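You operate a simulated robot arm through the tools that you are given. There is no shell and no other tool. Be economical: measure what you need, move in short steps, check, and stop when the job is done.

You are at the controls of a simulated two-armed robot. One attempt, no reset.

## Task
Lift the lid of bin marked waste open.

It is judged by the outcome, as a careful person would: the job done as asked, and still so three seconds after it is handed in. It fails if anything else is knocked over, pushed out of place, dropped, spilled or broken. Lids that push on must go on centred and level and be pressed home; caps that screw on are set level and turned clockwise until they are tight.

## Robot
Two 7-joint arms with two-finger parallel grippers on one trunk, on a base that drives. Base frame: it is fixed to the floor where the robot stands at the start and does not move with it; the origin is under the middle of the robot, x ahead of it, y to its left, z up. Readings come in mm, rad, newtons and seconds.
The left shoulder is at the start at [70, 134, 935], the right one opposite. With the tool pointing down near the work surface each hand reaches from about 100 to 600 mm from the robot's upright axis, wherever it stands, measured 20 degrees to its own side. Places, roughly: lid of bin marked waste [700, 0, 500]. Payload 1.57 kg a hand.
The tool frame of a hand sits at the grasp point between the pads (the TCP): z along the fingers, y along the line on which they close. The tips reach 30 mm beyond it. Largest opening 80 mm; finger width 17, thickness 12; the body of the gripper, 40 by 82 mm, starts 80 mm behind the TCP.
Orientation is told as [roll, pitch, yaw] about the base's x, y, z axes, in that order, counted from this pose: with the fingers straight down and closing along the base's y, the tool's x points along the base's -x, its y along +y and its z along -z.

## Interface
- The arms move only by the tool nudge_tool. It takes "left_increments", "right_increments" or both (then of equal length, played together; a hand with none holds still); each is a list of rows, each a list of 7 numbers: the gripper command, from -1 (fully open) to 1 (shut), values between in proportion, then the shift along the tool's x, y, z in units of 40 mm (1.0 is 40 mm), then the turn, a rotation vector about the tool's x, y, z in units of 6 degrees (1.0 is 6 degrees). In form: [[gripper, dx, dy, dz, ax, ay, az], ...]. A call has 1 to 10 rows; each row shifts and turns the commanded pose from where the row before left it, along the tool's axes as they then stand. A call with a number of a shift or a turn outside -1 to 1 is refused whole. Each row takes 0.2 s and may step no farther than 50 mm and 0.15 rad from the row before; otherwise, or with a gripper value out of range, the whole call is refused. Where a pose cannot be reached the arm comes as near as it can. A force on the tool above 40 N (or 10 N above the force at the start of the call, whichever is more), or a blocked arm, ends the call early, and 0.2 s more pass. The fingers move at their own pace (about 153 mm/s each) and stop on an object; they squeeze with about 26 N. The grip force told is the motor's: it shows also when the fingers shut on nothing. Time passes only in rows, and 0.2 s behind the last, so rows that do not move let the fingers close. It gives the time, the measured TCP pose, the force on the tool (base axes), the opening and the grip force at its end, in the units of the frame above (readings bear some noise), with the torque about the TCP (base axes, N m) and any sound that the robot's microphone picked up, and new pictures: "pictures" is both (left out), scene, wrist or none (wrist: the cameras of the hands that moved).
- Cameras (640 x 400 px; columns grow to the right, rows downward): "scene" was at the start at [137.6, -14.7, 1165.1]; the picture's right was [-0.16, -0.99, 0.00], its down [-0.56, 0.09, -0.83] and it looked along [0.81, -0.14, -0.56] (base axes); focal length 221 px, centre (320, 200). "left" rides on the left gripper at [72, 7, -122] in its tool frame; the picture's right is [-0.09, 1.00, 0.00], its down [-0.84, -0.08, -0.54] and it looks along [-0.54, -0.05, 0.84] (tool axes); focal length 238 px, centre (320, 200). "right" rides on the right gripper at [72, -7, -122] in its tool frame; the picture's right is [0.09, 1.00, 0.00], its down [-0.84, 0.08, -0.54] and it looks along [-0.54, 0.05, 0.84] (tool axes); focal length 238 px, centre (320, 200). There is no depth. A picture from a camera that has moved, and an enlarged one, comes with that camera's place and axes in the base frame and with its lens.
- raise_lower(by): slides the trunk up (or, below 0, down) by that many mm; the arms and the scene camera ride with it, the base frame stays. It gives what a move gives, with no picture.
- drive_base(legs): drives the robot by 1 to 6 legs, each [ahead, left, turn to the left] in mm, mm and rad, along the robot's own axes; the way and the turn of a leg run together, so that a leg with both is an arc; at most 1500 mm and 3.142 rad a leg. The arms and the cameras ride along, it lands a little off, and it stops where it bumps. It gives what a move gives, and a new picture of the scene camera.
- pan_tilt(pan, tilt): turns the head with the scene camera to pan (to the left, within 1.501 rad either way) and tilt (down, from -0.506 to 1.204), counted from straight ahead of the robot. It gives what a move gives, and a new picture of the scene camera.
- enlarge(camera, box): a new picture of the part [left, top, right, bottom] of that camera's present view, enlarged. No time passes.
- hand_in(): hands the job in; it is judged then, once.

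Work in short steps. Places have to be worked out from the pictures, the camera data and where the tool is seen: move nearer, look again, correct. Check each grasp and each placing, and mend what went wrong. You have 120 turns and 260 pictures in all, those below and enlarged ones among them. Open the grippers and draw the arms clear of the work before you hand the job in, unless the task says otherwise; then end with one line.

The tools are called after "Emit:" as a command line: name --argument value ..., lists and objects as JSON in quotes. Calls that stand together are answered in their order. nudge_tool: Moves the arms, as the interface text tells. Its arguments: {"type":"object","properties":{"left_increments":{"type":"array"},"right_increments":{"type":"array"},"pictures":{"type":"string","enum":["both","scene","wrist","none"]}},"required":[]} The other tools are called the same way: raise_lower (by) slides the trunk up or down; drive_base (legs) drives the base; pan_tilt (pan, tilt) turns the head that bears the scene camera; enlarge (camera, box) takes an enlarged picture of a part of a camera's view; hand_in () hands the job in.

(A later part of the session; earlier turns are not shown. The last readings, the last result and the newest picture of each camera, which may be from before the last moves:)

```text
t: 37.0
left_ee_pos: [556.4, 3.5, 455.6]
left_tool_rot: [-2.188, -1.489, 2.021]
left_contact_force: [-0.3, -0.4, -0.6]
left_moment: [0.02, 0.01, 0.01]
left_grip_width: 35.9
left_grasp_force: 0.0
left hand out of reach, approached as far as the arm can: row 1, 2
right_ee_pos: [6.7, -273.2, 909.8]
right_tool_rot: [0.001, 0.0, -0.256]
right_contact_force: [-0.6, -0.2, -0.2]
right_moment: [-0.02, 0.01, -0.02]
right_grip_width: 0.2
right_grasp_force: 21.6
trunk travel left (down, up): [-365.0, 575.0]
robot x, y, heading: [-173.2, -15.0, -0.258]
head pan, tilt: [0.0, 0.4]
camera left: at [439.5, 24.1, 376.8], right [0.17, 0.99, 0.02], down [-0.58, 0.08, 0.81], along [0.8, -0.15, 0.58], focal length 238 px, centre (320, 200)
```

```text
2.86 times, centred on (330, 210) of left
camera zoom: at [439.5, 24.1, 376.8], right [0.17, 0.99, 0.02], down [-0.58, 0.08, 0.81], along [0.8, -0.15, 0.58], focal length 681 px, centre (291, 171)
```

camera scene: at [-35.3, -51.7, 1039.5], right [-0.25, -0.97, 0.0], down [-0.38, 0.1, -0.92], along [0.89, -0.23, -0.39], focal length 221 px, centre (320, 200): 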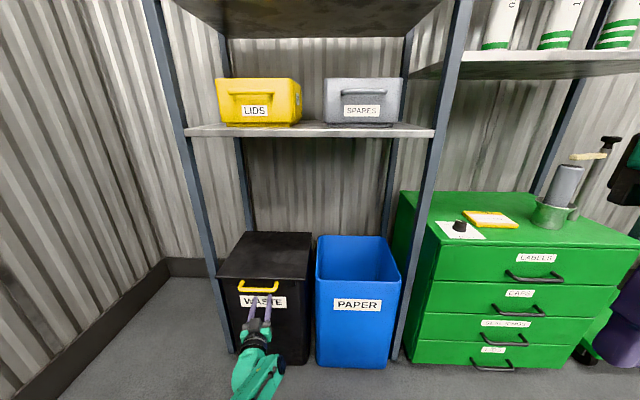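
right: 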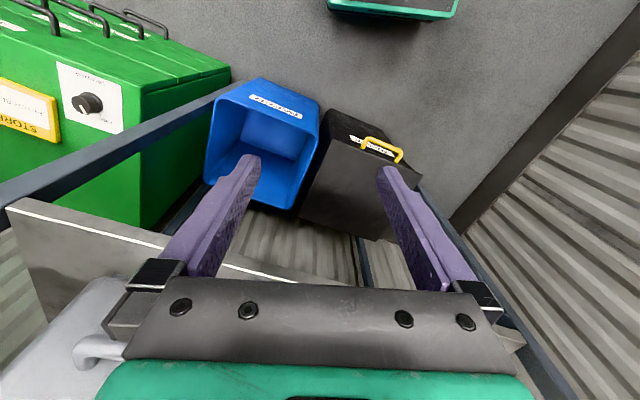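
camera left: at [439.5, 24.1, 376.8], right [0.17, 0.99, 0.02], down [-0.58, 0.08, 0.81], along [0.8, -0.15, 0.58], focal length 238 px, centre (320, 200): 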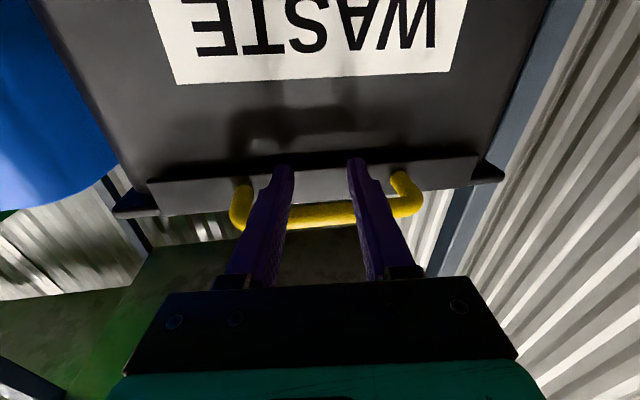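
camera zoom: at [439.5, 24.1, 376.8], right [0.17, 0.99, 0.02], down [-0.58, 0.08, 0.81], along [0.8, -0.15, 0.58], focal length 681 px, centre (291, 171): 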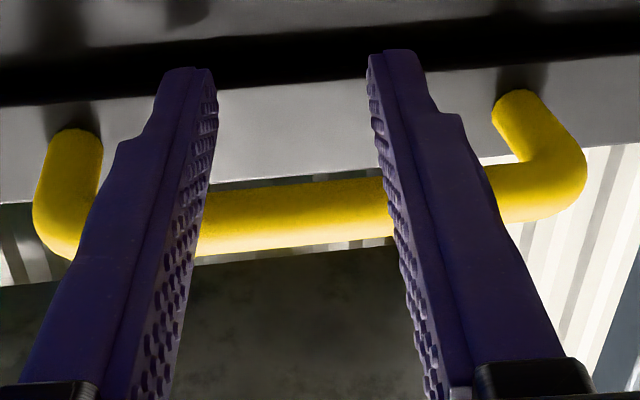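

Both fingers are under the bar. I'll drive 12 mm further for engagement, then raise the trunk 40 mm to lift.

Emit:
drive_base --legs '[[12, 0, 0]]'

Emit:
raise_lower --by 40

Emit:
enlarge --camera "scene" --box '[200, 220, 340, 360]'

Emit:
enlarge --camera "left" --box '[160, 80, 480, 280]'

```text
t: 37.8
left_ee_pos: [561.2, 1.3, 457.5]
left_tool_rot: [-2.242, -1.481, 2.073]
left_contact_force: [-11.9, 3.3, 6.3]
left_moment: [-0.19, -0.2, -0.31]
left_grip_width: 36.0
left_grasp_force: 0.0
right_ee_pos: [12.6, -275.5, 910.0]
right_tool_rot: [0.002, -0.002, -0.257]
right_contact_force: [0.3, -0.4, -0.4]
right_moment: [-0.05, -0.01, 0.01]
right_grip_width: 0.2
right_grasp_force: 22.0
trunk travel left (down, up): [-365.0, 575.0]
robot x, y, heading: [-163.5, -16.8, -0.257]
head pan, tilt: [0.0, 0.4]
stopped in leg 1: the force on the tool passed its limit (the readings are from after the stop); the commanded pose is now the measured one
camera scene: at [-31.8, -52.9, 1040.1], right [-0.25, -0.97, 0.0], down [-0.37, 0.1, -0.92], along [0.89, -0.23, -0.39], focal length 221 px, centre (320, 200)
```

scene: 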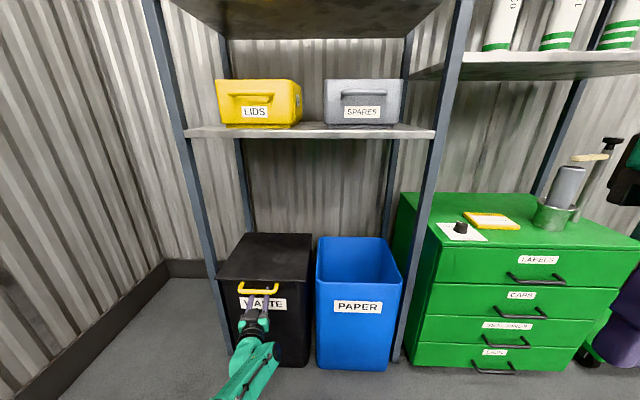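

```text
t: 38.7
left_ee_pos: [560.8, 2.9, 496.4]
left_tool_rot: [-2.214, -1.483, 2.047]
left_contact_force: [-26.6, 5.0, -0.2]
left_moment: [0.0, -0.09, -0.78]
left_grip_width: 35.6
left_grasp_force: 0.0
right_ee_pos: [12.1, -276.2, 949.7]
right_tool_rot: [0.002, -0.002, -0.257]
right_contact_force: [-0.6, -0.2, 0.6]
right_moment: [0.01, 0.02, -0.01]
right_grip_width: 0.0
right_grasp_force: 21.2
trunk travel left (down, up): [-405.0, 535.0]
robot x, y, heading: [-165.0, -16.4, -0.249]
head pan, tilt: [0.0, 0.4]
```

```text
2.86 times, centred on (270, 290) of scene
camera zoom: at [-32.1, -52.7, 1080.1], right [-0.25, -0.97, 0.0], down [-0.37, 0.1, -0.92], along [0.89, -0.23, -0.39], focal length 632 px, centre (463, -57)
```

zoom: 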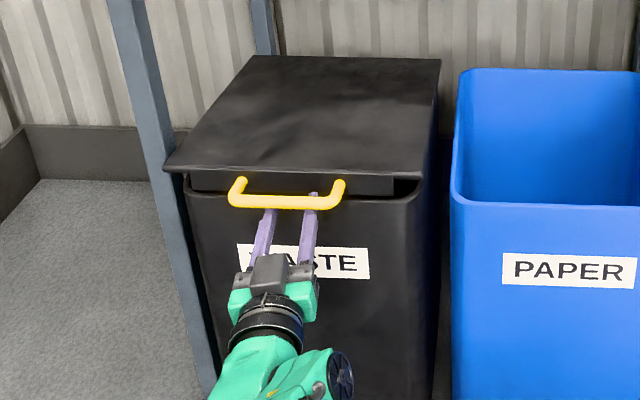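

```text
2.00 times, centred on (320, 180) of left
camera zoom: at [443.4, 22.6, 416.4], right [0.16, 0.99, 0.02], down [-0.58, 0.08, 0.81], along [0.8, -0.15, 0.58], focal length 477 px, centre (320, 240)
```

zoom: 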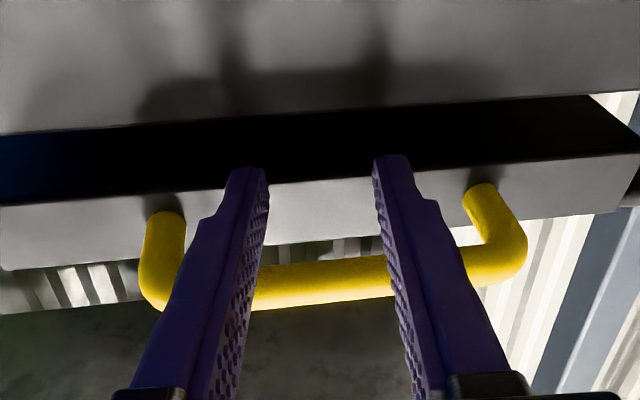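

The lid is lifting. The tips press on the skirt (-26 N), so I'll ease back 6 mm and raise 80 mm more.

Emit:
nudge_tool --left_increments '[[0.1, 0, 0, -0.15, 0, 0, 0], [0.1, 0, 0, 0, 0, 0, 0]]' --pictures "none"

Emit:
raise_lower --by 60

Emit:
enlarge --camera "scene" --box '[200, 220, 340, 360]'

Emit:
enlarge --camera "left" --box '[160, 80, 480, 280]'

```text
t: 39.3
left_ee_pos: [556.8, 3.3, 496.0]
left_tool_rot: [-2.217, -1.484, 2.05]
left_contact_force: [0.4, 1.2, -0.8]
left_moment: [0.0, 0.0, 0.0]
left_grip_width: 35.6
left_grasp_force: 0.0
right_ee_pos: [15.6, -274.8, 948.3]
right_tool_rot: [-0.001, 0.0, -0.255]
right_contact_force: [0.4, -0.5, 0.2]
right_moment: [-0.03, 0.01, -0.02]
right_grip_width: 0.0
right_grasp_force: 21.2
trunk travel left (down, up): [-405.0, 535.0]
robot x, y, heading: [-166.7, -17.2, -0.255]
head pan, tilt: [0.0, 0.4]
```

```text
t: 40.3
left_ee_pos: [556.0, 3.3, 554.1]
left_tool_rot: [-2.198, -1.485, 2.03]
left_contact_force: [-0.7, 1.1, -1.7]
left_moment: [0.05, -0.03, -0.05]
left_grip_width: 36.1
left_grasp_force: 0.2
right_ee_pos: [13.4, -275.2, 1008.7]
right_tool_rot: [0.001, 0.0, -0.255]
right_contact_force: [-0.1, -0.3, 0.3]
right_moment: [0.01, 0.04, -0.01]
right_grip_width: 0.1
right_grasp_force: 20.5
trunk travel left (down, up): [-465.0, 475.0]
robot x, y, heading: [-167.5, -17.6, -0.254]
head pan, tilt: [0.0, 0.4]
```

```text
2.86 times, centred on (270, 290) of scene
camera zoom: at [-29.0, -53.3, 1139.7], right [-0.25, -0.97, 0.0], down [-0.38, 0.1, -0.92], along [0.89, -0.23, -0.39], focal length 632 px, centre (463, -57)
```

zoom: 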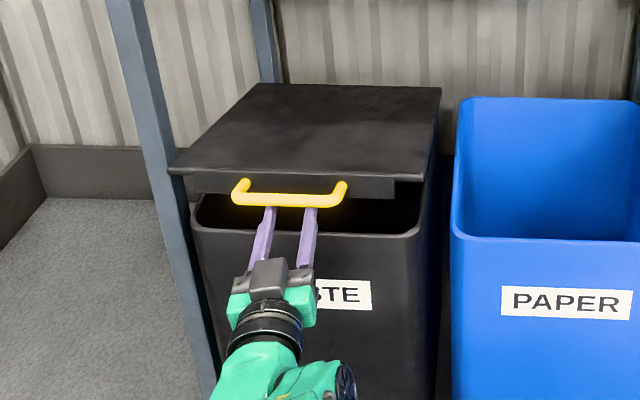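

```text
2.00 times, centred on (320, 180) of left
camera zoom: at [438.9, 23.0, 475.1], right [0.16, 0.99, 0.02], down [-0.58, 0.08, 0.81], along [0.8, -0.15, 0.58], focal length 477 px, centre (320, 240)
```

zoom: 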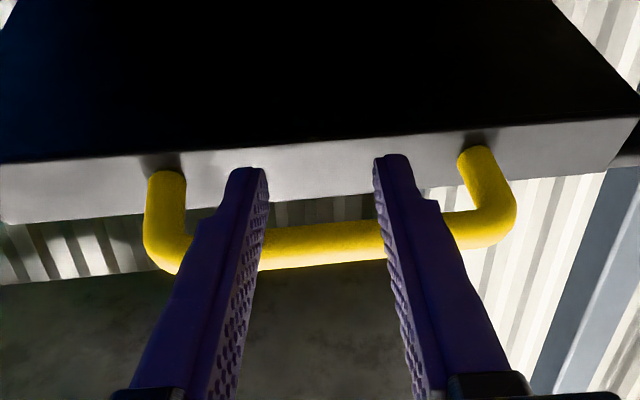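

It's working with negligible load. I'll follow the arc in small alternating steps: raise 25, forward 15, and again.

Emit:
raise_lower --by 25

Emit:
drive_base --legs '[[15, 0, 0]]'

Emit:
raise_lower --by 25

Emit:
enlarge --camera "left" --box '[160, 80, 480, 280]'

```text
t: 41.0
left_ee_pos: [555.9, 1.3, 579.5]
left_tool_rot: [-2.201, -1.485, 2.032]
left_contact_force: [-0.1, -0.6, -1.1]
left_moment: [0.05, 0.01, -0.01]
left_grip_width: 35.8
left_grasp_force: 0.1
right_ee_pos: [15.2, -276.2, 1033.6]
right_tool_rot: [-0.001, -0.002, -0.256]
right_contact_force: [-0.5, -0.6, 0.0]
right_moment: [-0.01, 0.02, 0.01]
right_grip_width: 0.1
right_grasp_force: 21.9
trunk travel left (down, up): [-490.0, 450.0]
robot x, y, heading: [-167.4, -19.1, -0.256]
head pan, tilt: [0.0, 0.4]
```

```text
t: 41.8
left_ee_pos: [572.0, -2.0, 577.8]
left_tool_rot: [-2.198, -1.485, 2.033]
left_contact_force: [0.1, -0.6, -1.5]
left_moment: [0.05, 0.01, 0.02]
left_grip_width: 36.0
left_grasp_force: 0.2
right_ee_pos: [29.7, -280.4, 1032.4]
right_tool_rot: [0.001, 0.001, -0.256]
right_contact_force: [0.0, -0.4, 0.4]
right_moment: [0.0, 0.01, -0.02]
right_grip_width: 0.0
right_grasp_force: 20.9
trunk travel left (down, up): [-490.0, 450.0]
robot x, y, heading: [-154.0, -17.1, -0.258]
head pan, tilt: [0.0, 0.4]
camera scene: at [-13.6, -57.3, 1164.5], right [-0.25, -0.97, 0.0], down [-0.38, 0.1, -0.92], along [0.89, -0.23, -0.39], focal length 221 px, centre (320, 200)
```

scene: 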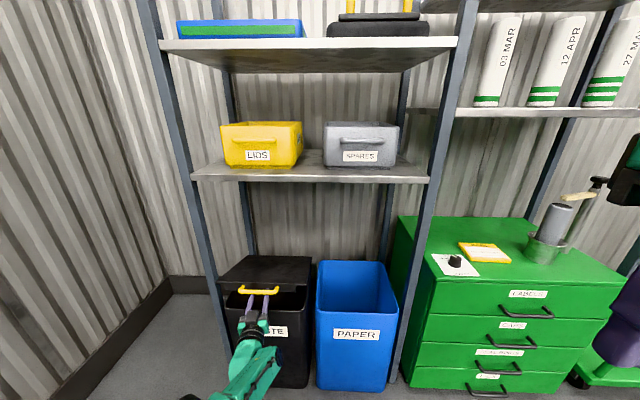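

```text
t: 42.5
left_ee_pos: [571.3, -1.1, 604.9]
left_tool_rot: [-2.203, -1.485, 2.035]
left_contact_force: [0.0, 0.0, -1.9]
left_moment: [0.04, 0.01, -0.01]
left_grip_width: 35.6
left_grasp_force: 0.0
right_ee_pos: [29.3, -279.3, 1059.1]
right_tool_rot: [-0.001, 0.001, -0.256]
right_contact_force: [0.1, -0.4, 0.9]
right_moment: [0.01, 0.01, 0.0]
right_grip_width: 0.2
right_grasp_force: 21.3
trunk travel left (down, up): [-515.0, 425.0]
robot x, y, heading: [-153.4, -20.3, -0.256]
head pan, tilt: [0.0, 0.4]
```

```text
2.00 times, centred on (320, 180) of left
camera zoom: at [454.0, 18.8, 525.4], right [0.16, 0.99, 0.02], down [-0.58, 0.08, 0.81], along [0.8, -0.15, 0.58], focal length 477 px, centre (320, 240)
```

zoom: 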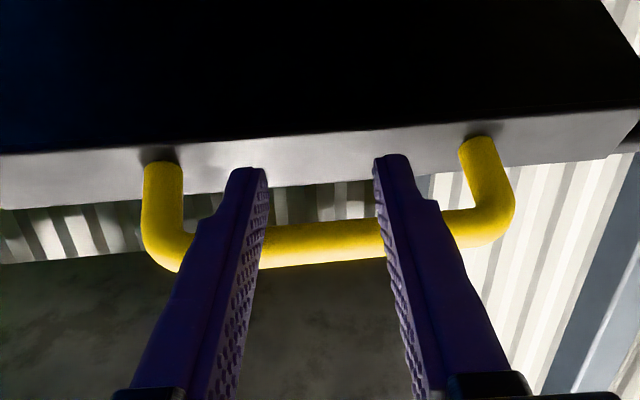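

Good tracking. I'll continue along the arc with forward 25 / up 30, twice.

Emit:
drive_base --legs '[[25, 0, 0]]'

Emit:
raise_lower --by 30

Emit:
drive_base --legs '[[30, 0, 0]]'

Emit:
raise_lower --by 30

Emit:
enlarge --camera "left" --box '[160, 80, 480, 280]'

```text
t: 43.3
left_ee_pos: [581.7, -4.8, 608.2]
left_tool_rot: [-2.326, -1.473, 2.163]
left_contact_force: [-17.6, 4.5, 4.8]
left_moment: [-0.13, -0.12, -0.47]
left_grip_width: 35.5
left_grasp_force: 0.0
right_ee_pos: [41.3, -282.4, 1059.3]
right_tool_rot: [0.0, -0.002, -0.255]
right_contact_force: [0.7, 0.5, -0.2]
right_moment: [-0.04, 0.02, 0.01]
right_grip_width: 0.0
right_grasp_force: 21.0
trunk travel left (down, up): [-515.0, 425.0]
robot x, y, heading: [-139.9, -27.0, -0.251]
head pan, tilt: [0.0, 0.4]
stopped in leg 1: the force on the tool passed its limit (the readings are from after the stop); the commanded pose is now the measured one
camera scene: at [-3.2, -60.4, 1190.2], right [-0.25, -0.97, 0.0], down [-0.37, 0.1, -0.92], along [0.89, -0.23, -0.39], focal length 221 px, centre (320, 200)
```

scene: 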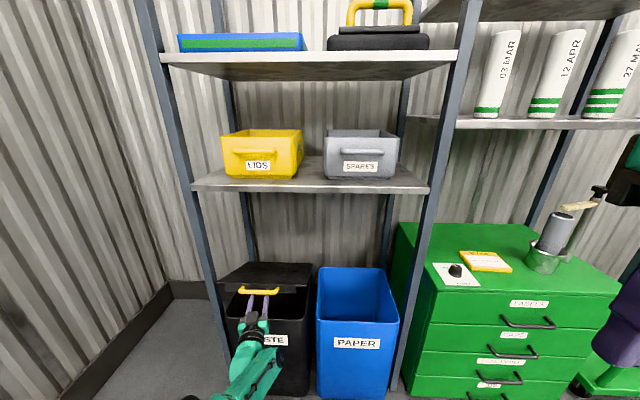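

```text
t: 44.1
left_ee_pos: [585.0, -3.8, 636.0]
left_tool_rot: [-2.3, -1.475, 2.138]
left_contact_force: [-0.3, 0.3, -1.2]
left_moment: [0.03, 0.02, -0.01]
left_grip_width: 35.9
left_grasp_force: 0.1
right_ee_pos: [46.5, -283.4, 1088.7]
right_tool_rot: [0.0, 0.003, -0.256]
right_contact_force: [1.3, -0.3, 0.6]
right_moment: [-0.03, 0.01, 0.0]
right_grip_width: 0.0
right_grasp_force: 21.1
trunk travel left (down, up): [-545.0, 395.0]
robot x, y, heading: [-136.4, -23.6, -0.251]
head pan, tilt: [0.0, 0.4]
```

```text
t: 44.9
left_ee_pos: [598.9, -9.1, 644.2]
left_tool_rot: [-2.46, -1.455, 2.299]
left_contact_force: [-16.3, 3.5, 8.2]
left_moment: [-0.19, -0.13, -0.35]
left_grip_width: 35.4
left_grasp_force: 0.0
right_ee_pos: [58.1, -287.3, 1088.1]
right_tool_rot: [0.002, -0.003, -0.255]
right_contact_force: [-1.7, -0.2, 0.7]
right_moment: [-0.02, 0.03, 0.03]
right_grip_width: 0.1
right_grasp_force: 20.9
trunk travel left (down, up): [-545.0, 395.0]
robot x, y, heading: [-118.9, -27.0, -0.253]
head pan, tilt: [0.0, 0.4]
stopped in leg 1: the force on the tool passed its limit (the readings are from after the stop); the commanded pose is now the measured one
camera scene: at [13.5, -64.8, 1220.3], right [-0.25, -0.97, 0.0], down [-0.37, 0.1, -0.92], along [0.89, -0.23, -0.39], focal length 221 px, centre (320, 200)
```

scene: 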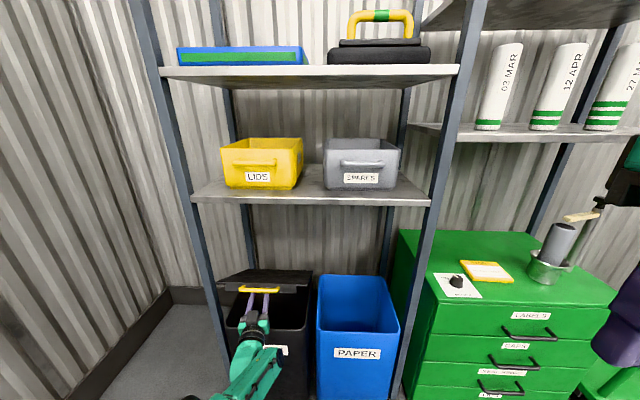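

```text
t: 45.7
left_ee_pos: [601.6, -9.6, 671.4]
left_tool_rot: [-2.426, -1.46, 2.266]
left_contact_force: [0.9, -0.4, -2.0]
left_moment: [0.02, 0.07, 0.01]
left_grip_width: 35.7
left_grasp_force: 0.1
right_ee_pos: [62.5, -288.6, 1116.8]
right_tool_rot: [0.001, 0.003, -0.256]
right_contact_force: [-0.3, -0.4, 0.1]
right_moment: [-0.01, -0.04, 0.0]
right_grip_width: 0.1
right_grasp_force: 20.9
trunk travel left (down, up): [-575.0, 365.0]
robot x, y, heading: [-122.8, -28.1, -0.255]
head pan, tilt: [0.0, 0.4]
```

```text
2.00 times, centred on (320, 180) of left
camera zoom: at [487.2, 9.5, 587.5], right [0.16, 0.99, 0.02], down [-0.61, 0.08, 0.79], along [0.78, -0.14, 0.61], focal length 477 px, centre (320, 240)
```

zoom: 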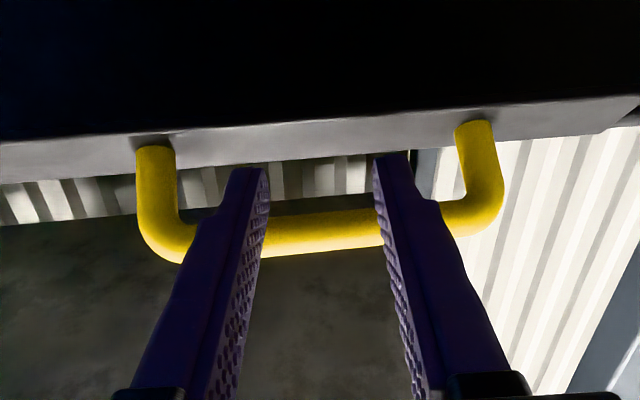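

The tips now nest in the corner between bar and skirt, so pushing forward and up both open the lid. The arm has room now, so I'll use arm rows along the arc.

Emit:
nudge_tool --left_increments '[[0.1, -0.35, 0, 0.28, 0, 0, 0], [0.1, -0.33, 0, 0.3, 0, 0, 0], [0.1, -0.31, 0, 0.31, 0, 0, 0], [0.1, -0.3, 0, 0.33, 0, 0, 0], [0.1, 0, 0, 0, 0, 0, 0]]' --pictures "both"

```text
t: 46.9
left_ee_pos: [646.7, -13.7, 725.9]
left_tool_rot: [-2.42, -1.464, 2.258]
left_contact_force: [0.7, -1.1, -2.3]
left_moment: [0.05, 0.05, -0.02]
left_grip_width: 36.1
left_grasp_force: 0.3
right_ee_pos: [63.3, -287.5, 1117.2]
right_tool_rot: [0.001, 0.003, -0.256]
right_contact_force: [-0.3, -0.2, -0.2]
right_moment: [-0.02, 0.0, 0.0]
right_grip_width: 0.0
right_grasp_force: 21.4
trunk travel left (down, up): [-575.0, 365.0]
robot x, y, heading: [-124.7, -27.9, -0.251]
head pan, tilt: [0.0, 0.4]
camera scene: at [19.6, -65.5, 1249.6], right [-0.25, -0.97, 0.0], down [-0.38, 0.1, -0.92], along [0.89, -0.23, -0.39], focal length 221 px, centre (320, 200)
camera left: at [532.0, 5.4, 642.6], right [0.16, 0.99, 0.02], down [-0.6, 0.08, 0.79], along [0.78, -0.14, 0.61], focal length 238 px, centre (320, 200)
```

scene: 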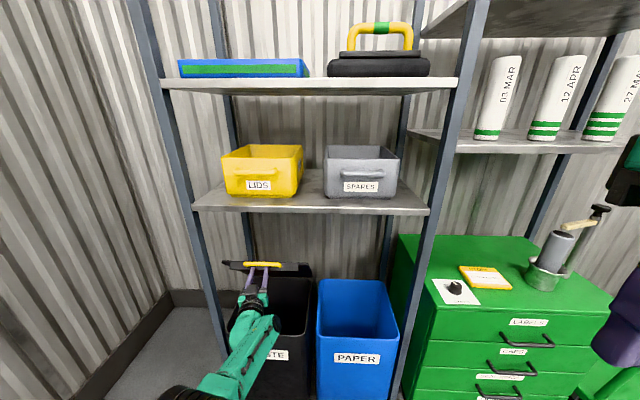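
left: 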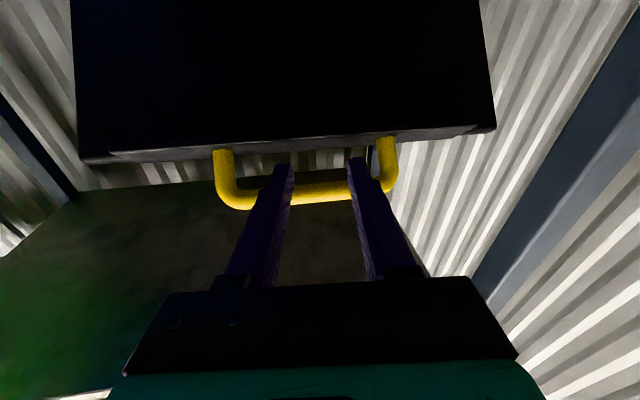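

The lid is at about 50°. Continuing with more forward motion than up.

Emit:
nudge_tool --left_increments '[[0.1, -0.38, 0, 0.42, 0, 0, 0], [0.1, -0.35, 0, 0.45, 0, 0, 0], [0.1, -0.32, 0, 0.48, 0, 0, 0], [0.1, -0.28, 0, 0.5, 0, 0, 0], [0.1, 0, 0, 0, 0, 0, 0]]' --pictures "both"

```text
t: 48.1
left_ee_pos: [689.0, -14.8, 799.9]
left_tool_rot: [-2.424, -1.459, 2.262]
left_contact_force: [-0.4, 1.4, -0.5]
left_moment: [0.01, 0.04, -0.02]
left_grip_width: 36.2
left_grasp_force: 0.1
left hand out of reach, approached as far as the arm can: row 1, 2, 3, 4
right_ee_pos: [62.5, -287.5, 1118.0]
right_tool_rot: [0.001, 0.001, -0.255]
right_contact_force: [0.5, 0.0, 0.6]
right_moment: [0.03, -0.02, -0.01]
right_grip_width: 0.2
right_grasp_force: 21.0
trunk travel left (down, up): [-575.0, 365.0]
robot x, y, heading: [-120.3, -26.9, -0.249]
head pan, tilt: [0.0, 0.4]
camera scene: at [18.5, -65.2, 1249.7], right [-0.25, -0.97, 0.0], down [-0.38, 0.1, -0.92], along [0.89, -0.23, -0.39], focal length 221 px, centre (320, 200)
camera left: at [573.6, 3.9, 716.6], right [0.16, 0.99, 0.02], down [-0.6, 0.08, 0.79], along [0.78, -0.14, 0.61], focal length 238 px, centre (320, 200)
```

scene: 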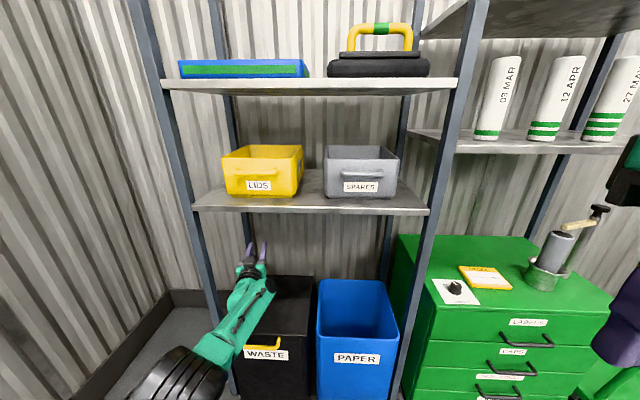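
left: 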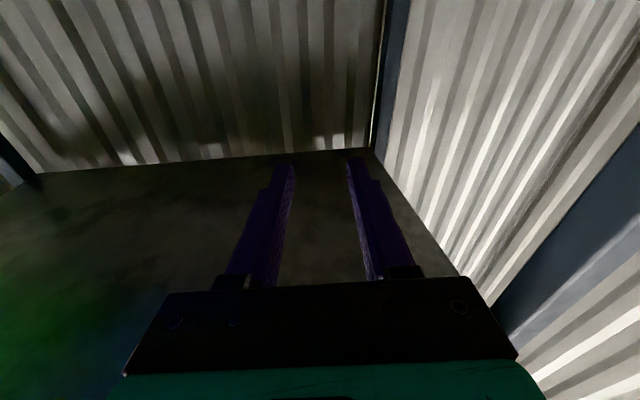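

The arm ran out of reach, the fingers slid up off the bar and the lid fell shut; nothing else moved. The lid falls freely, so it needs to go past vertical. This stretched arm pose suits carrying the whole arc with base and trunk: back off, lower, and hook again.

Emit:
drive_base --legs '[[-205, -8, 0]]'

Emit:
raise_lower --by -200

Emit:
raise_lower --by -158

Emit:
pan_tilt --pan 0.0 --tilt 0.4

Emit:
enlarge --camera "left" --box '[160, 80, 480, 280]'

```text
t: 49.7
left_ee_pos: [489.1, 26.6, 798.8]
left_tool_rot: [-2.424, -1.46, 2.262]
left_contact_force: [-0.3, -0.1, 0.2]
left_moment: [0.03, 0.01, 0.03]
left_grip_width: 35.9
left_grasp_force: 0.1
right_ee_pos: [-136.4, -243.6, 1118.4]
right_tool_rot: [0.001, 0.005, -0.257]
right_contact_force: [0.8, -0.8, 0.6]
right_moment: [0.02, -0.02, 0.02]
right_grip_width: 0.0
right_grasp_force: 21.0
trunk travel left (down, up): [-575.0, 365.0]
robot x, y, heading: [-317.0, 15.4, -0.252]
head pan, tilt: [0.0, 0.4]
camera scene: at [-180.2, -22.1, 1249.7], right [-0.25, -0.97, 0.0], down [-0.38, 0.1, -0.92], along [0.89, -0.23, -0.39], focal length 221 px, centre (320, 200)
```

scene: 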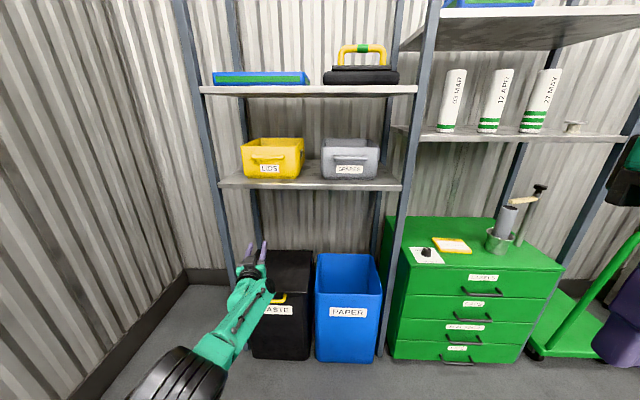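

```text
t: 51.8
left_ee_pos: [489.9, 28.1, 599.1]
left_tool_rot: [-2.425, -1.46, 2.261]
left_contact_force: [0.7, 0.3, 0.4]
left_moment: [0.02, -0.01, 0.0]
left_grip_width: 35.9
left_grasp_force: 0.0
right_ee_pos: [-136.3, -244.6, 918.4]
right_tool_rot: [0.0, 0.004, -0.257]
right_contact_force: [0.0, 0.5, 0.2]
right_moment: [0.0, 0.01, 0.01]
right_grip_width: 0.0
right_grasp_force: 21.5
trunk travel left (down, up): [-375.0, 565.0]
robot x, y, heading: [-317.8, 14.3, -0.252]
head pan, tilt: [0.0, 0.4]
```

```text
t: 53.7
left_ee_pos: [490.2, 28.0, 441.3]
left_tool_rot: [-2.423, -1.46, 2.263]
left_contact_force: [0.6, -0.8, -0.4]
left_moment: [-0.01, -0.02, 0.01]
left_grip_width: 36.1
left_grasp_force: 0.2
right_ee_pos: [-136.3, -243.8, 759.9]
right_tool_rot: [0.0, 0.003, -0.258]
right_contact_force: [0.0, 0.6, -0.6]
right_moment: [-0.02, -0.01, -0.01]
right_grip_width: 0.0
right_grasp_force: 21.8
trunk travel left (down, up): [-217.0, 723.0]
robot x, y, heading: [-319.0, 15.7, -0.256]
head pan, tilt: [0.0, 0.4]
```

```text
t: 54.3
left_ee_pos: [489.8, 28.0, 441.4]
left_tool_rot: [-2.425, -1.46, 2.262]
left_contact_force: [-0.3, 0.0, -0.3]
left_moment: [-0.01, -0.01, 0.0]
left_grip_width: 35.6
left_grasp_force: 0.1
right_ee_pos: [-137.2, -245.5, 760.7]
right_tool_rot: [0.001, 0.004, -0.257]
right_contact_force: [-0.5, 1.1, 0.0]
right_moment: [-0.02, 0.02, 0.05]
right_grip_width: 0.3
right_grasp_force: 21.6
trunk travel left (down, up): [-217.0, 723.0]
robot x, y, heading: [-321.9, 13.4, -0.253]
head pan, tilt: [0.0, 0.4]
camera scene: at [-180.2, -22.1, 891.7], right [-0.25, -0.97, 0.0], down [-0.38, 0.1, -0.92], along [0.89, -0.23, -0.39], focal length 221 px, centre (320, 200)
```

scene: 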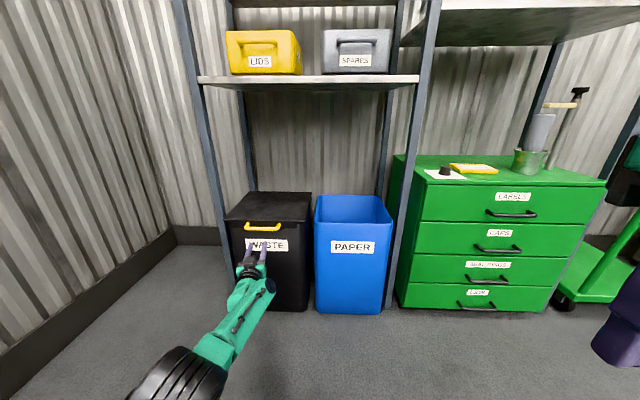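

```text
2.00 times, centred on (320, 180) of left
camera zoom: at [374.8, 46.7, 358.1], right [0.16, 0.99, 0.02], down [-0.6, 0.08, 0.79], along [0.78, -0.14, 0.61], focal length 477 px, centre (320, 240)
```

zoom: 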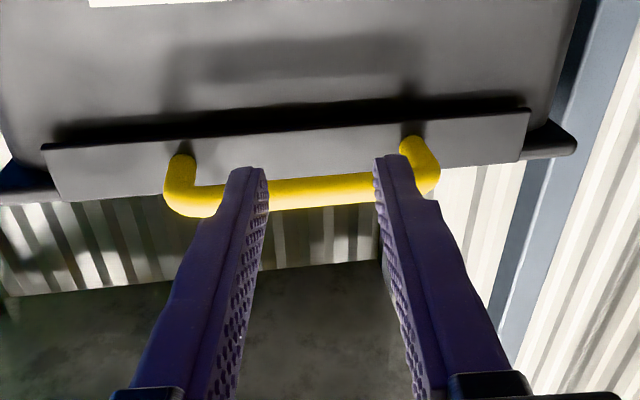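

The arm holds this pose well at low height and is centred on the bar. Driving 68 mm forward to hook under it.

Emit:
drive_base --legs '[[68, 0, 0]]'

Emit:
enlarge --camera "scene" --box '[230, 210, 310, 260]'

Emit:
enlarge --camera "left" --box '[160, 80, 480, 280]'

```text
t: 55.3
left_ee_pos: [554.4, 11.7, 440.8]
left_tool_rot: [-2.421, -1.461, 2.258]
left_contact_force: [0.3, 0.3, 0.0]
left_moment: [0.0, -0.03, 0.0]
left_grip_width: 36.1
left_grasp_force: 0.1
right_ee_pos: [-70.8, -261.4, 759.4]
right_tool_rot: [0.0, 0.005, -0.254]
right_contact_force: [1.0, -0.7, -0.7]
right_moment: [0.03, 0.0, 0.02]
right_grip_width: 0.0
right_grasp_force: 20.9
trunk travel left (down, up): [-217.0, 723.0]
robot x, y, heading: [-255.2, -2.0, -0.252]
head pan, tilt: [0.0, 0.4]
camera scene: at [-114.9, -38.9, 891.6], right [-0.25, -0.97, 0.0], down [-0.38, 0.1, -0.92], along [0.89, -0.23, -0.39], focal length 221 px, centre (320, 200)
```

scene: 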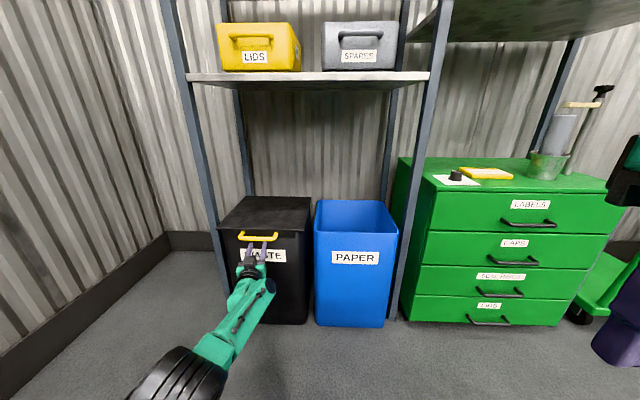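

```text
8.00 times, centred on (270, 235) of scene
camera zoom: at [-114.9, -38.9, 891.6], right [-0.25, -0.97, 0.0], down [-0.38, 0.1, -0.92], along [0.89, -0.23, -0.39], focal length 1770 px, centre (720, -80)
```

zoom: 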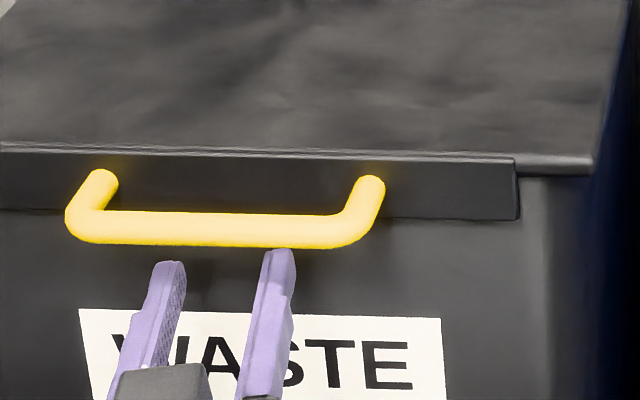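

```text
2.00 times, centred on (320, 180) of left
camera zoom: at [439.7, 30.5, 357.7], right [0.16, 0.99, 0.02], down [-0.6, 0.08, 0.79], along [0.78, -0.14, 0.61], focal length 477 px, centre (320, 240)
```

zoom: 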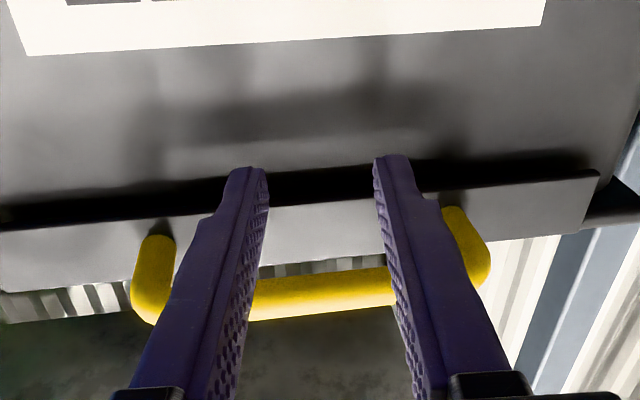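

Positioned as before. I'll raise in stages along the same path that worked: up 135, forward 15, up 27.

Emit:
raise_lower --by 135

Emit:
drive_base --legs '[[17, 0, 0]]'

Emit:
raise_lower --by 30

Emit:
drive_base --legs '[[14, 0, 0]]'

Emit:
raise_lower --by 30

Emit:
enlarge --camera "left" --box '[160, 80, 480, 280]'

```text
t: 56.9
left_ee_pos: [554.0, 12.2, 576.1]
left_tool_rot: [-2.424, -1.461, 2.261]
left_contact_force: [0.7, 0.2, -1.0]
left_moment: [0.03, 0.02, 0.0]
left_grip_width: 35.9
left_grasp_force: 0.1
right_ee_pos: [-71.0, -261.3, 895.6]
right_tool_rot: [-0.001, 0.002, -0.254]
right_contact_force: [-0.6, 0.3, -0.2]
right_moment: [0.01, 0.01, -0.01]
right_grip_width: 0.0
right_grasp_force: 21.6
trunk travel left (down, up): [-352.0, 588.0]
robot x, y, heading: [-254.3, -2.3, -0.253]
head pan, tilt: [0.0, 0.4]
```

```text
t: 57.7
left_ee_pos: [571.7, 8.1, 576.2]
left_tool_rot: [-2.421, -1.461, 2.26]
left_contact_force: [0.6, -0.8, -1.1]
left_moment: [-0.02, 0.0, -0.01]
left_grip_width: 36.0
left_grasp_force: 0.1
right_ee_pos: [-54.7, -265.5, 894.6]
right_tool_rot: [0.0, 0.004, -0.256]
right_contact_force: [0.1, -0.4, 0.3]
right_moment: [0.03, 0.04, 0.03]
right_grip_width: 0.0
right_grasp_force: 21.0
trunk travel left (down, up): [-352.0, 588.0]
robot x, y, heading: [-235.0, -9.3, -0.257]
head pan, tilt: [0.0, 0.4]
camera scene: at [-98.4, -43.2, 1026.6], right [-0.25, -0.97, 0.0], down [-0.38, 0.1, -0.92], along [0.89, -0.23, -0.39], focal length 221 px, centre (320, 200)
```

scene: 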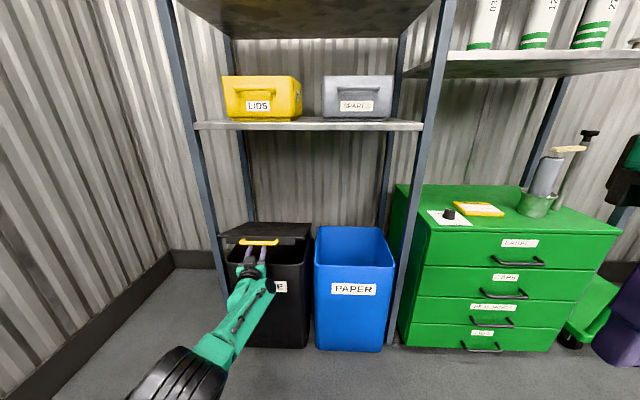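

```text
t: 58.4
left_ee_pos: [571.5, 7.3, 605.4]
left_tool_rot: [-2.424, -1.461, 2.265]
left_contact_force: [-0.1, 0.7, -1.7]
left_moment: [0.05, -0.03, 0.0]
left_grip_width: 35.8
left_grasp_force: 0.1
right_ee_pos: [-53.6, -265.7, 924.7]
right_tool_rot: [0.001, 0.005, -0.255]
right_contact_force: [-0.4, -0.1, 0.0]
right_moment: [0.03, 0.01, 0.02]
right_grip_width: 0.0
right_grasp_force: 21.3
trunk travel left (down, up): [-382.0, 558.0]
robot x, y, heading: [-234.9, -10.8, -0.255]
head pan, tilt: [0.0, 0.4]
```

```text
t: 59.2
left_ee_pos: [583.4, 4.2, 606.4]
left_tool_rot: [-2.425, -1.461, 2.263]
left_contact_force: [-3.9, 0.4, -0.1]
left_moment: [0.02, 0.0, -0.11]
left_grip_width: 35.7
left_grasp_force: 0.0
right_ee_pos: [-42.3, -269.1, 925.5]
right_tool_rot: [-0.001, 0.002, -0.254]
right_contact_force: [0.0, -0.5, -0.8]
right_moment: [-0.01, 0.01, -0.02]
right_grip_width: 0.2
right_grasp_force: 21.6
trunk travel left (down, up): [-382.0, 558.0]
robot x, y, heading: [-219.7, -6.2, -0.256]
head pan, tilt: [0.0, 0.4]
camera scene: at [-86.0, -46.6, 1056.7], right [-0.25, -0.97, 0.0], down [-0.38, 0.1, -0.92], along [0.89, -0.23, -0.39], focal length 221 px, centre (320, 200)
```

scene: 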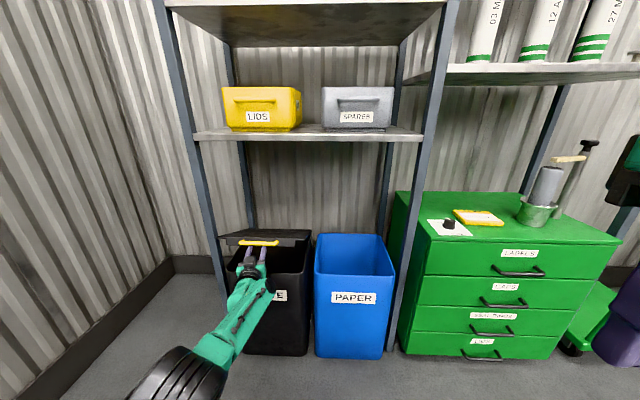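

```text
t: 59.9
left_ee_pos: [583.5, 4.2, 635.9]
left_tool_rot: [-2.424, -1.461, 2.265]
left_contact_force: [-0.4, 1.5, -1.3]
left_moment: [0.02, 0.01, 0.03]
left_grip_width: 35.4
left_grasp_force: 0.0
right_ee_pos: [-40.9, -269.2, 954.9]
right_tool_rot: [0.002, 0.001, -0.255]
right_contact_force: [-1.0, -0.7, 0.0]
right_moment: [-0.03, -0.01, 0.0]
right_grip_width: 0.0
right_grasp_force: 21.3
trunk travel left (down, up): [-412.0, 528.0]
robot x, y, heading: [-226.9, -11.1, -0.253]
head pan, tilt: [0.0, 0.4]
```

```text
2.00 times, centred on (320, 180) of left
camera zoom: at [469.5, 22.6, 553.1], right [0.16, 0.99, 0.02], down [-0.6, 0.08, 0.79], along [0.78, -0.14, 0.61], focal length 477 px, centre (320, 240)
```

zoom: 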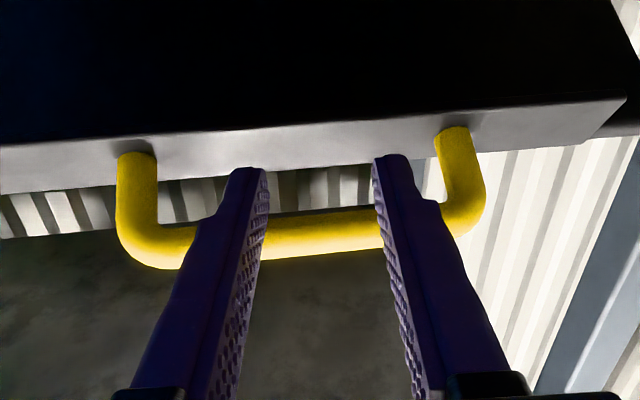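

Good tracking. Continuing: forward 16/up 32, forward 24/up 30.

Emit:
drive_base --legs '[[16, 0, 0]]'

Emit:
raise_lower --by 32

Emit:
drive_base --legs '[[26, 0, 0]]'

Emit:
raise_lower --by 30

Emit:
enlarge --camera "left" --box '[160, 80, 480, 280]'

```text
t: 60.7
left_ee_pos: [597.2, -0.1, 636.7]
left_tool_rot: [-2.439, -1.459, 2.276]
left_contact_force: [-10.6, 2.5, 3.6]
left_moment: [-0.06, -0.1, -0.17]
left_grip_width: 35.4
left_grasp_force: 0.0
right_ee_pos: [-29.1, -272.9, 955.9]
right_tool_rot: [0.0, 0.001, -0.255]
right_contact_force: [-0.4, 1.0, -0.8]
right_moment: [0.0, 0.02, -0.03]
right_grip_width: 0.0
right_grasp_force: 21.2
trunk travel left (down, up): [-412.0, 528.0]
robot x, y, heading: [-206.5, -16.3, -0.259]
head pan, tilt: [0.0, 0.4]
camera scene: at [-72.3, -50.5, 1087.0], right [-0.25, -0.97, 0.0], down [-0.37, 0.1, -0.92], along [0.89, -0.23, -0.39], focal length 221 px, centre (320, 200)
```

scene: 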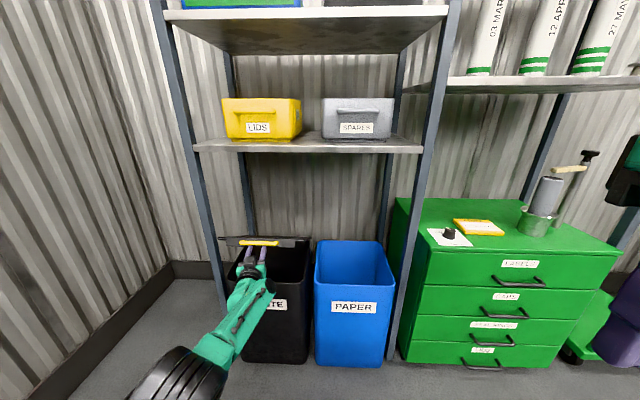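

```text
t: 61.5
left_ee_pos: [599.6, 0.3, 668.7]
left_tool_rot: [-2.428, -1.461, 2.269]
left_contact_force: [1.1, 0.3, -1.7]
left_moment: [0.06, 0.09, 0.03]
left_grip_width: 35.7
left_grasp_force: 0.1
right_ee_pos: [-24.6, -273.1, 987.3]
right_tool_rot: [0.0, 0.002, -0.255]
right_contact_force: [0.5, 0.1, 0.3]
right_moment: [-0.01, 0.01, 0.0]
right_grip_width: 0.0
right_grasp_force: 21.1
trunk travel left (down, up): [-444.0, 496.0]
robot x, y, heading: [-210.1, -17.4, -0.252]
head pan, tilt: [0.0, 0.4]
```

```text
t: 62.3
left_ee_pos: [620.9, -6.4, 674.5]
left_tool_rot: [-2.477, -1.454, 2.316]
left_contact_force: [-20.3, 5.3, 14.4]
left_moment: [-0.6, -0.26, -0.25]
left_grip_width: 35.7
left_grasp_force: 0.1
right_ee_pos: [-6.2, -278.6, 989.2]
right_tool_rot: [0.0, -0.004, -0.255]
right_contact_force: [0.3, 0.5, -0.2]
right_moment: [0.03, -0.01, 0.01]
right_grip_width: 0.1
right_grasp_force: 21.4
trunk travel left (down, up): [-444.0, 496.0]
robot x, y, heading: [-184.1, -20.8, -0.249]
head pan, tilt: [0.0, 0.4]
camera scene: at [-51.6, -56.5, 1119.7], right [-0.25, -0.97, 0.0], down [-0.37, 0.1, -0.92], along [0.89, -0.23, -0.38], focal length 221 px, centre (320, 200)
```

scene: 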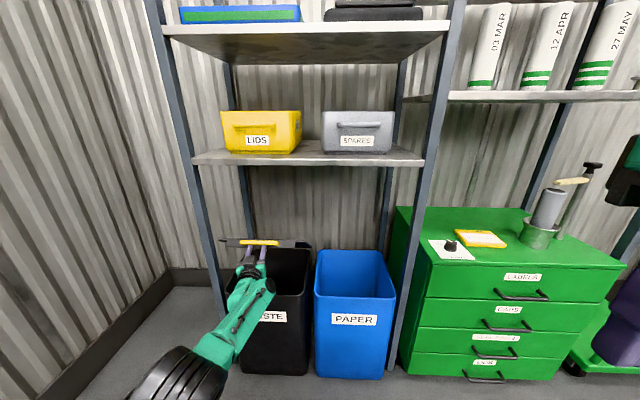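

```text
t: 63.0
left_ee_pos: [625.2, -7.5, 698.7]
left_tool_rot: [-2.43, -1.459, 2.271]
left_contact_force: [0.2, -0.4, -3.0]
left_moment: [-0.03, -0.2, 0.02]
left_grip_width: 35.2
left_grasp_force: 0.0
right_ee_pos: [-0.5, -279.7, 1016.8]
right_tool_rot: [0.0, 0.005, -0.255]
right_contact_force: [-1.0, 0.1, 0.0]
right_moment: [0.01, -0.03, 0.0]
right_grip_width: 0.2
right_grasp_force: 21.2
trunk travel left (down, up): [-474.0, 466.0]
robot x, y, heading: [-180.2, -22.9, -0.257]
head pan, tilt: [0.0, 0.4]
```

```text
2.00 times, centred on (320, 180) of left
camera zoom: at [511.3, 12.0, 615.7], right [0.16, 0.99, 0.02], down [-0.61, 0.08, 0.79], along [0.78, -0.13, 0.61], focal length 477 px, centre (320, 240)
```

zoom: 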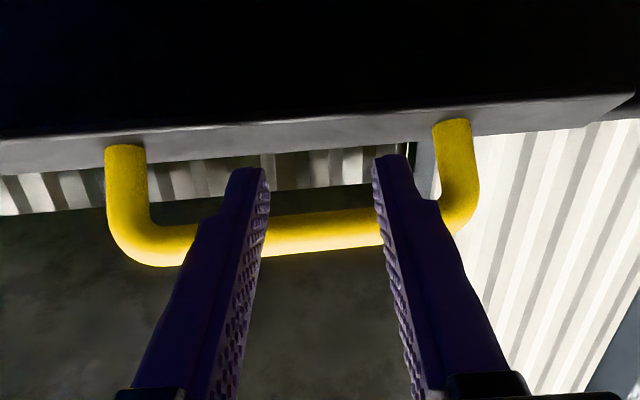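

About 43° now. Continuing with a slight right shift to stay centred between the legs.

Emit:
drive_base --legs '[[25, -7, 0]]'

Emit:
raise_lower --by 28

Emit:
drive_base --legs '[[30, 0, 0]]'

Emit:
raise_lower --by 25

Emit:
enlarge --camera "left" --box '[160, 80, 480, 280]'

```text
t: 63.9
left_ee_pos: [644.4, -18.7, 705.5]
left_tool_rot: [-2.484, -1.45, 2.321]
left_contact_force: [-14.4, 7.9, 13.0]
left_moment: [-0.48, -0.28, 0.0]
left_grip_width: 32.2
left_grasp_force: 0.1
right_ee_pos: [17.1, -291.8, 1018.7]
right_tool_rot: [-0.002, -0.003, -0.256]
right_contact_force: [-0.2, -0.8, 0.8]
right_moment: [0.01, 0.0, 0.03]
right_grip_width: 0.2
right_grasp_force: 21.0
trunk travel left (down, up): [-474.0, 466.0]
robot x, y, heading: [-159.5, -30.1, -0.253]
head pan, tilt: [0.0, 0.4]
camera scene: at [-28.4, -69.3, 1149.6], right [-0.25, -0.97, 0.0], down [-0.37, 0.1, -0.92], along [0.89, -0.23, -0.38], focal length 221 px, centre (320, 200)
```

scene: 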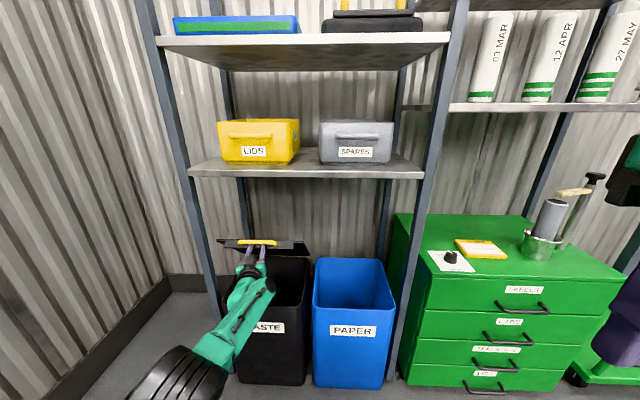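

```text
t: 64.6
left_ee_pos: [647.9, -19.3, 728.3]
left_tool_rot: [-2.445, -1.457, 2.285]
left_contact_force: [0.5, -0.3, -2.6]
left_moment: [-0.08, -0.26, 0.03]
left_grip_width: 35.3
left_grasp_force: 0.0
right_ee_pos: [22.1, -291.2, 1044.3]
right_tool_rot: [0.002, 0.004, -0.254]
right_contact_force: [0.3, 0.5, 0.2]
right_moment: [-0.01, -0.01, 0.01]
right_grip_width: 0.0
right_grasp_force: 20.9
trunk travel left (down, up): [-502.0, 438.0]
robot x, y, heading: [-158.8, -35.9, -0.254]
head pan, tilt: [0.0, 0.4]
```

```text
t: 65.4
left_ee_pos: [674.6, -27.2, 734.5]
left_tool_rot: [-2.492, -1.448, 2.33]
left_contact_force: [-9.4, 3.1, 10.9]
left_moment: [-0.26, -0.25, -0.13]
left_grip_width: 35.8
left_grasp_force: 0.1
right_ee_pos: [46.1, -299.0, 1046.2]
right_tool_rot: [0.0, -0.002, -0.255]
right_contact_force: [-0.1, 0.4, 1.0]
right_moment: [0.03, -0.02, -0.02]
right_grip_width: 0.1
right_grasp_force: 21.5
trunk travel left (down, up): [-502.0, 438.0]
robot x, y, heading: [-130.1, -39.2, -0.252]
head pan, tilt: [0.0, 0.4]
camera scene: at [1.8, -77.3, 1177.4], right [-0.25, -0.97, 0.0], down [-0.37, 0.1, -0.92], along [0.89, -0.23, -0.39], focal length 221 px, centre (320, 200)
```

scene: 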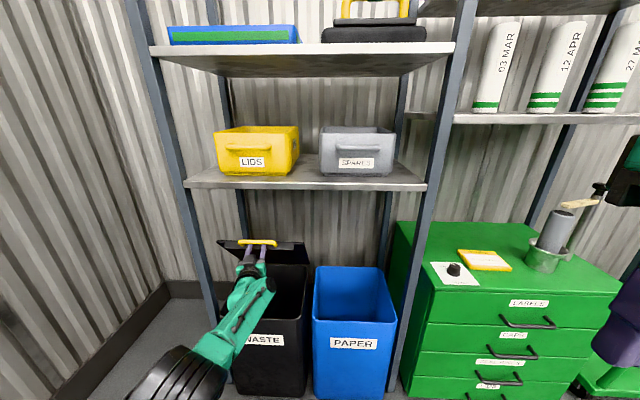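

```text
t: 66.1
left_ee_pos: [677.7, -27.2, 753.6]
left_tool_rot: [-2.455, -1.453, 2.297]
left_contact_force: [6.2, 0.0, -7.5]
left_moment: [0.24, 0.51, 0.29]
left_grip_width: 34.9
left_grasp_force: 0.1
right_ee_pos: [52.6, -300.4, 1069.6]
right_tool_rot: [0.002, 0.003, -0.256]
right_contact_force: [0.0, -0.3, -0.3]
right_moment: [-0.03, 0.0, 0.03]
right_grip_width: 0.0
right_grasp_force: 21.5
trunk travel left (down, up): [-527.0, 413.0]
robot x, y, heading: [-133.7, -41.8, -0.253]
head pan, tilt: [0.0, 0.4]
```

```text
2.00 times, centred on (320, 180) of left
camera zoom: at [564.0, -8.6, 670.3], right [0.15, 0.99, 0.02], down [-0.61, 0.08, 0.79], along [0.78, -0.13, 0.62], focal length 477 px, centre (320, 240)
```

zoom: 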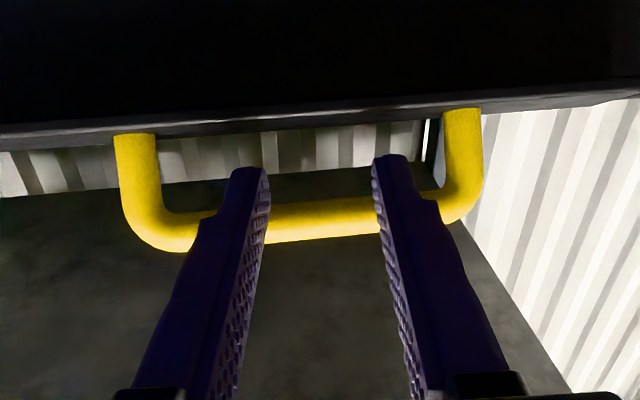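

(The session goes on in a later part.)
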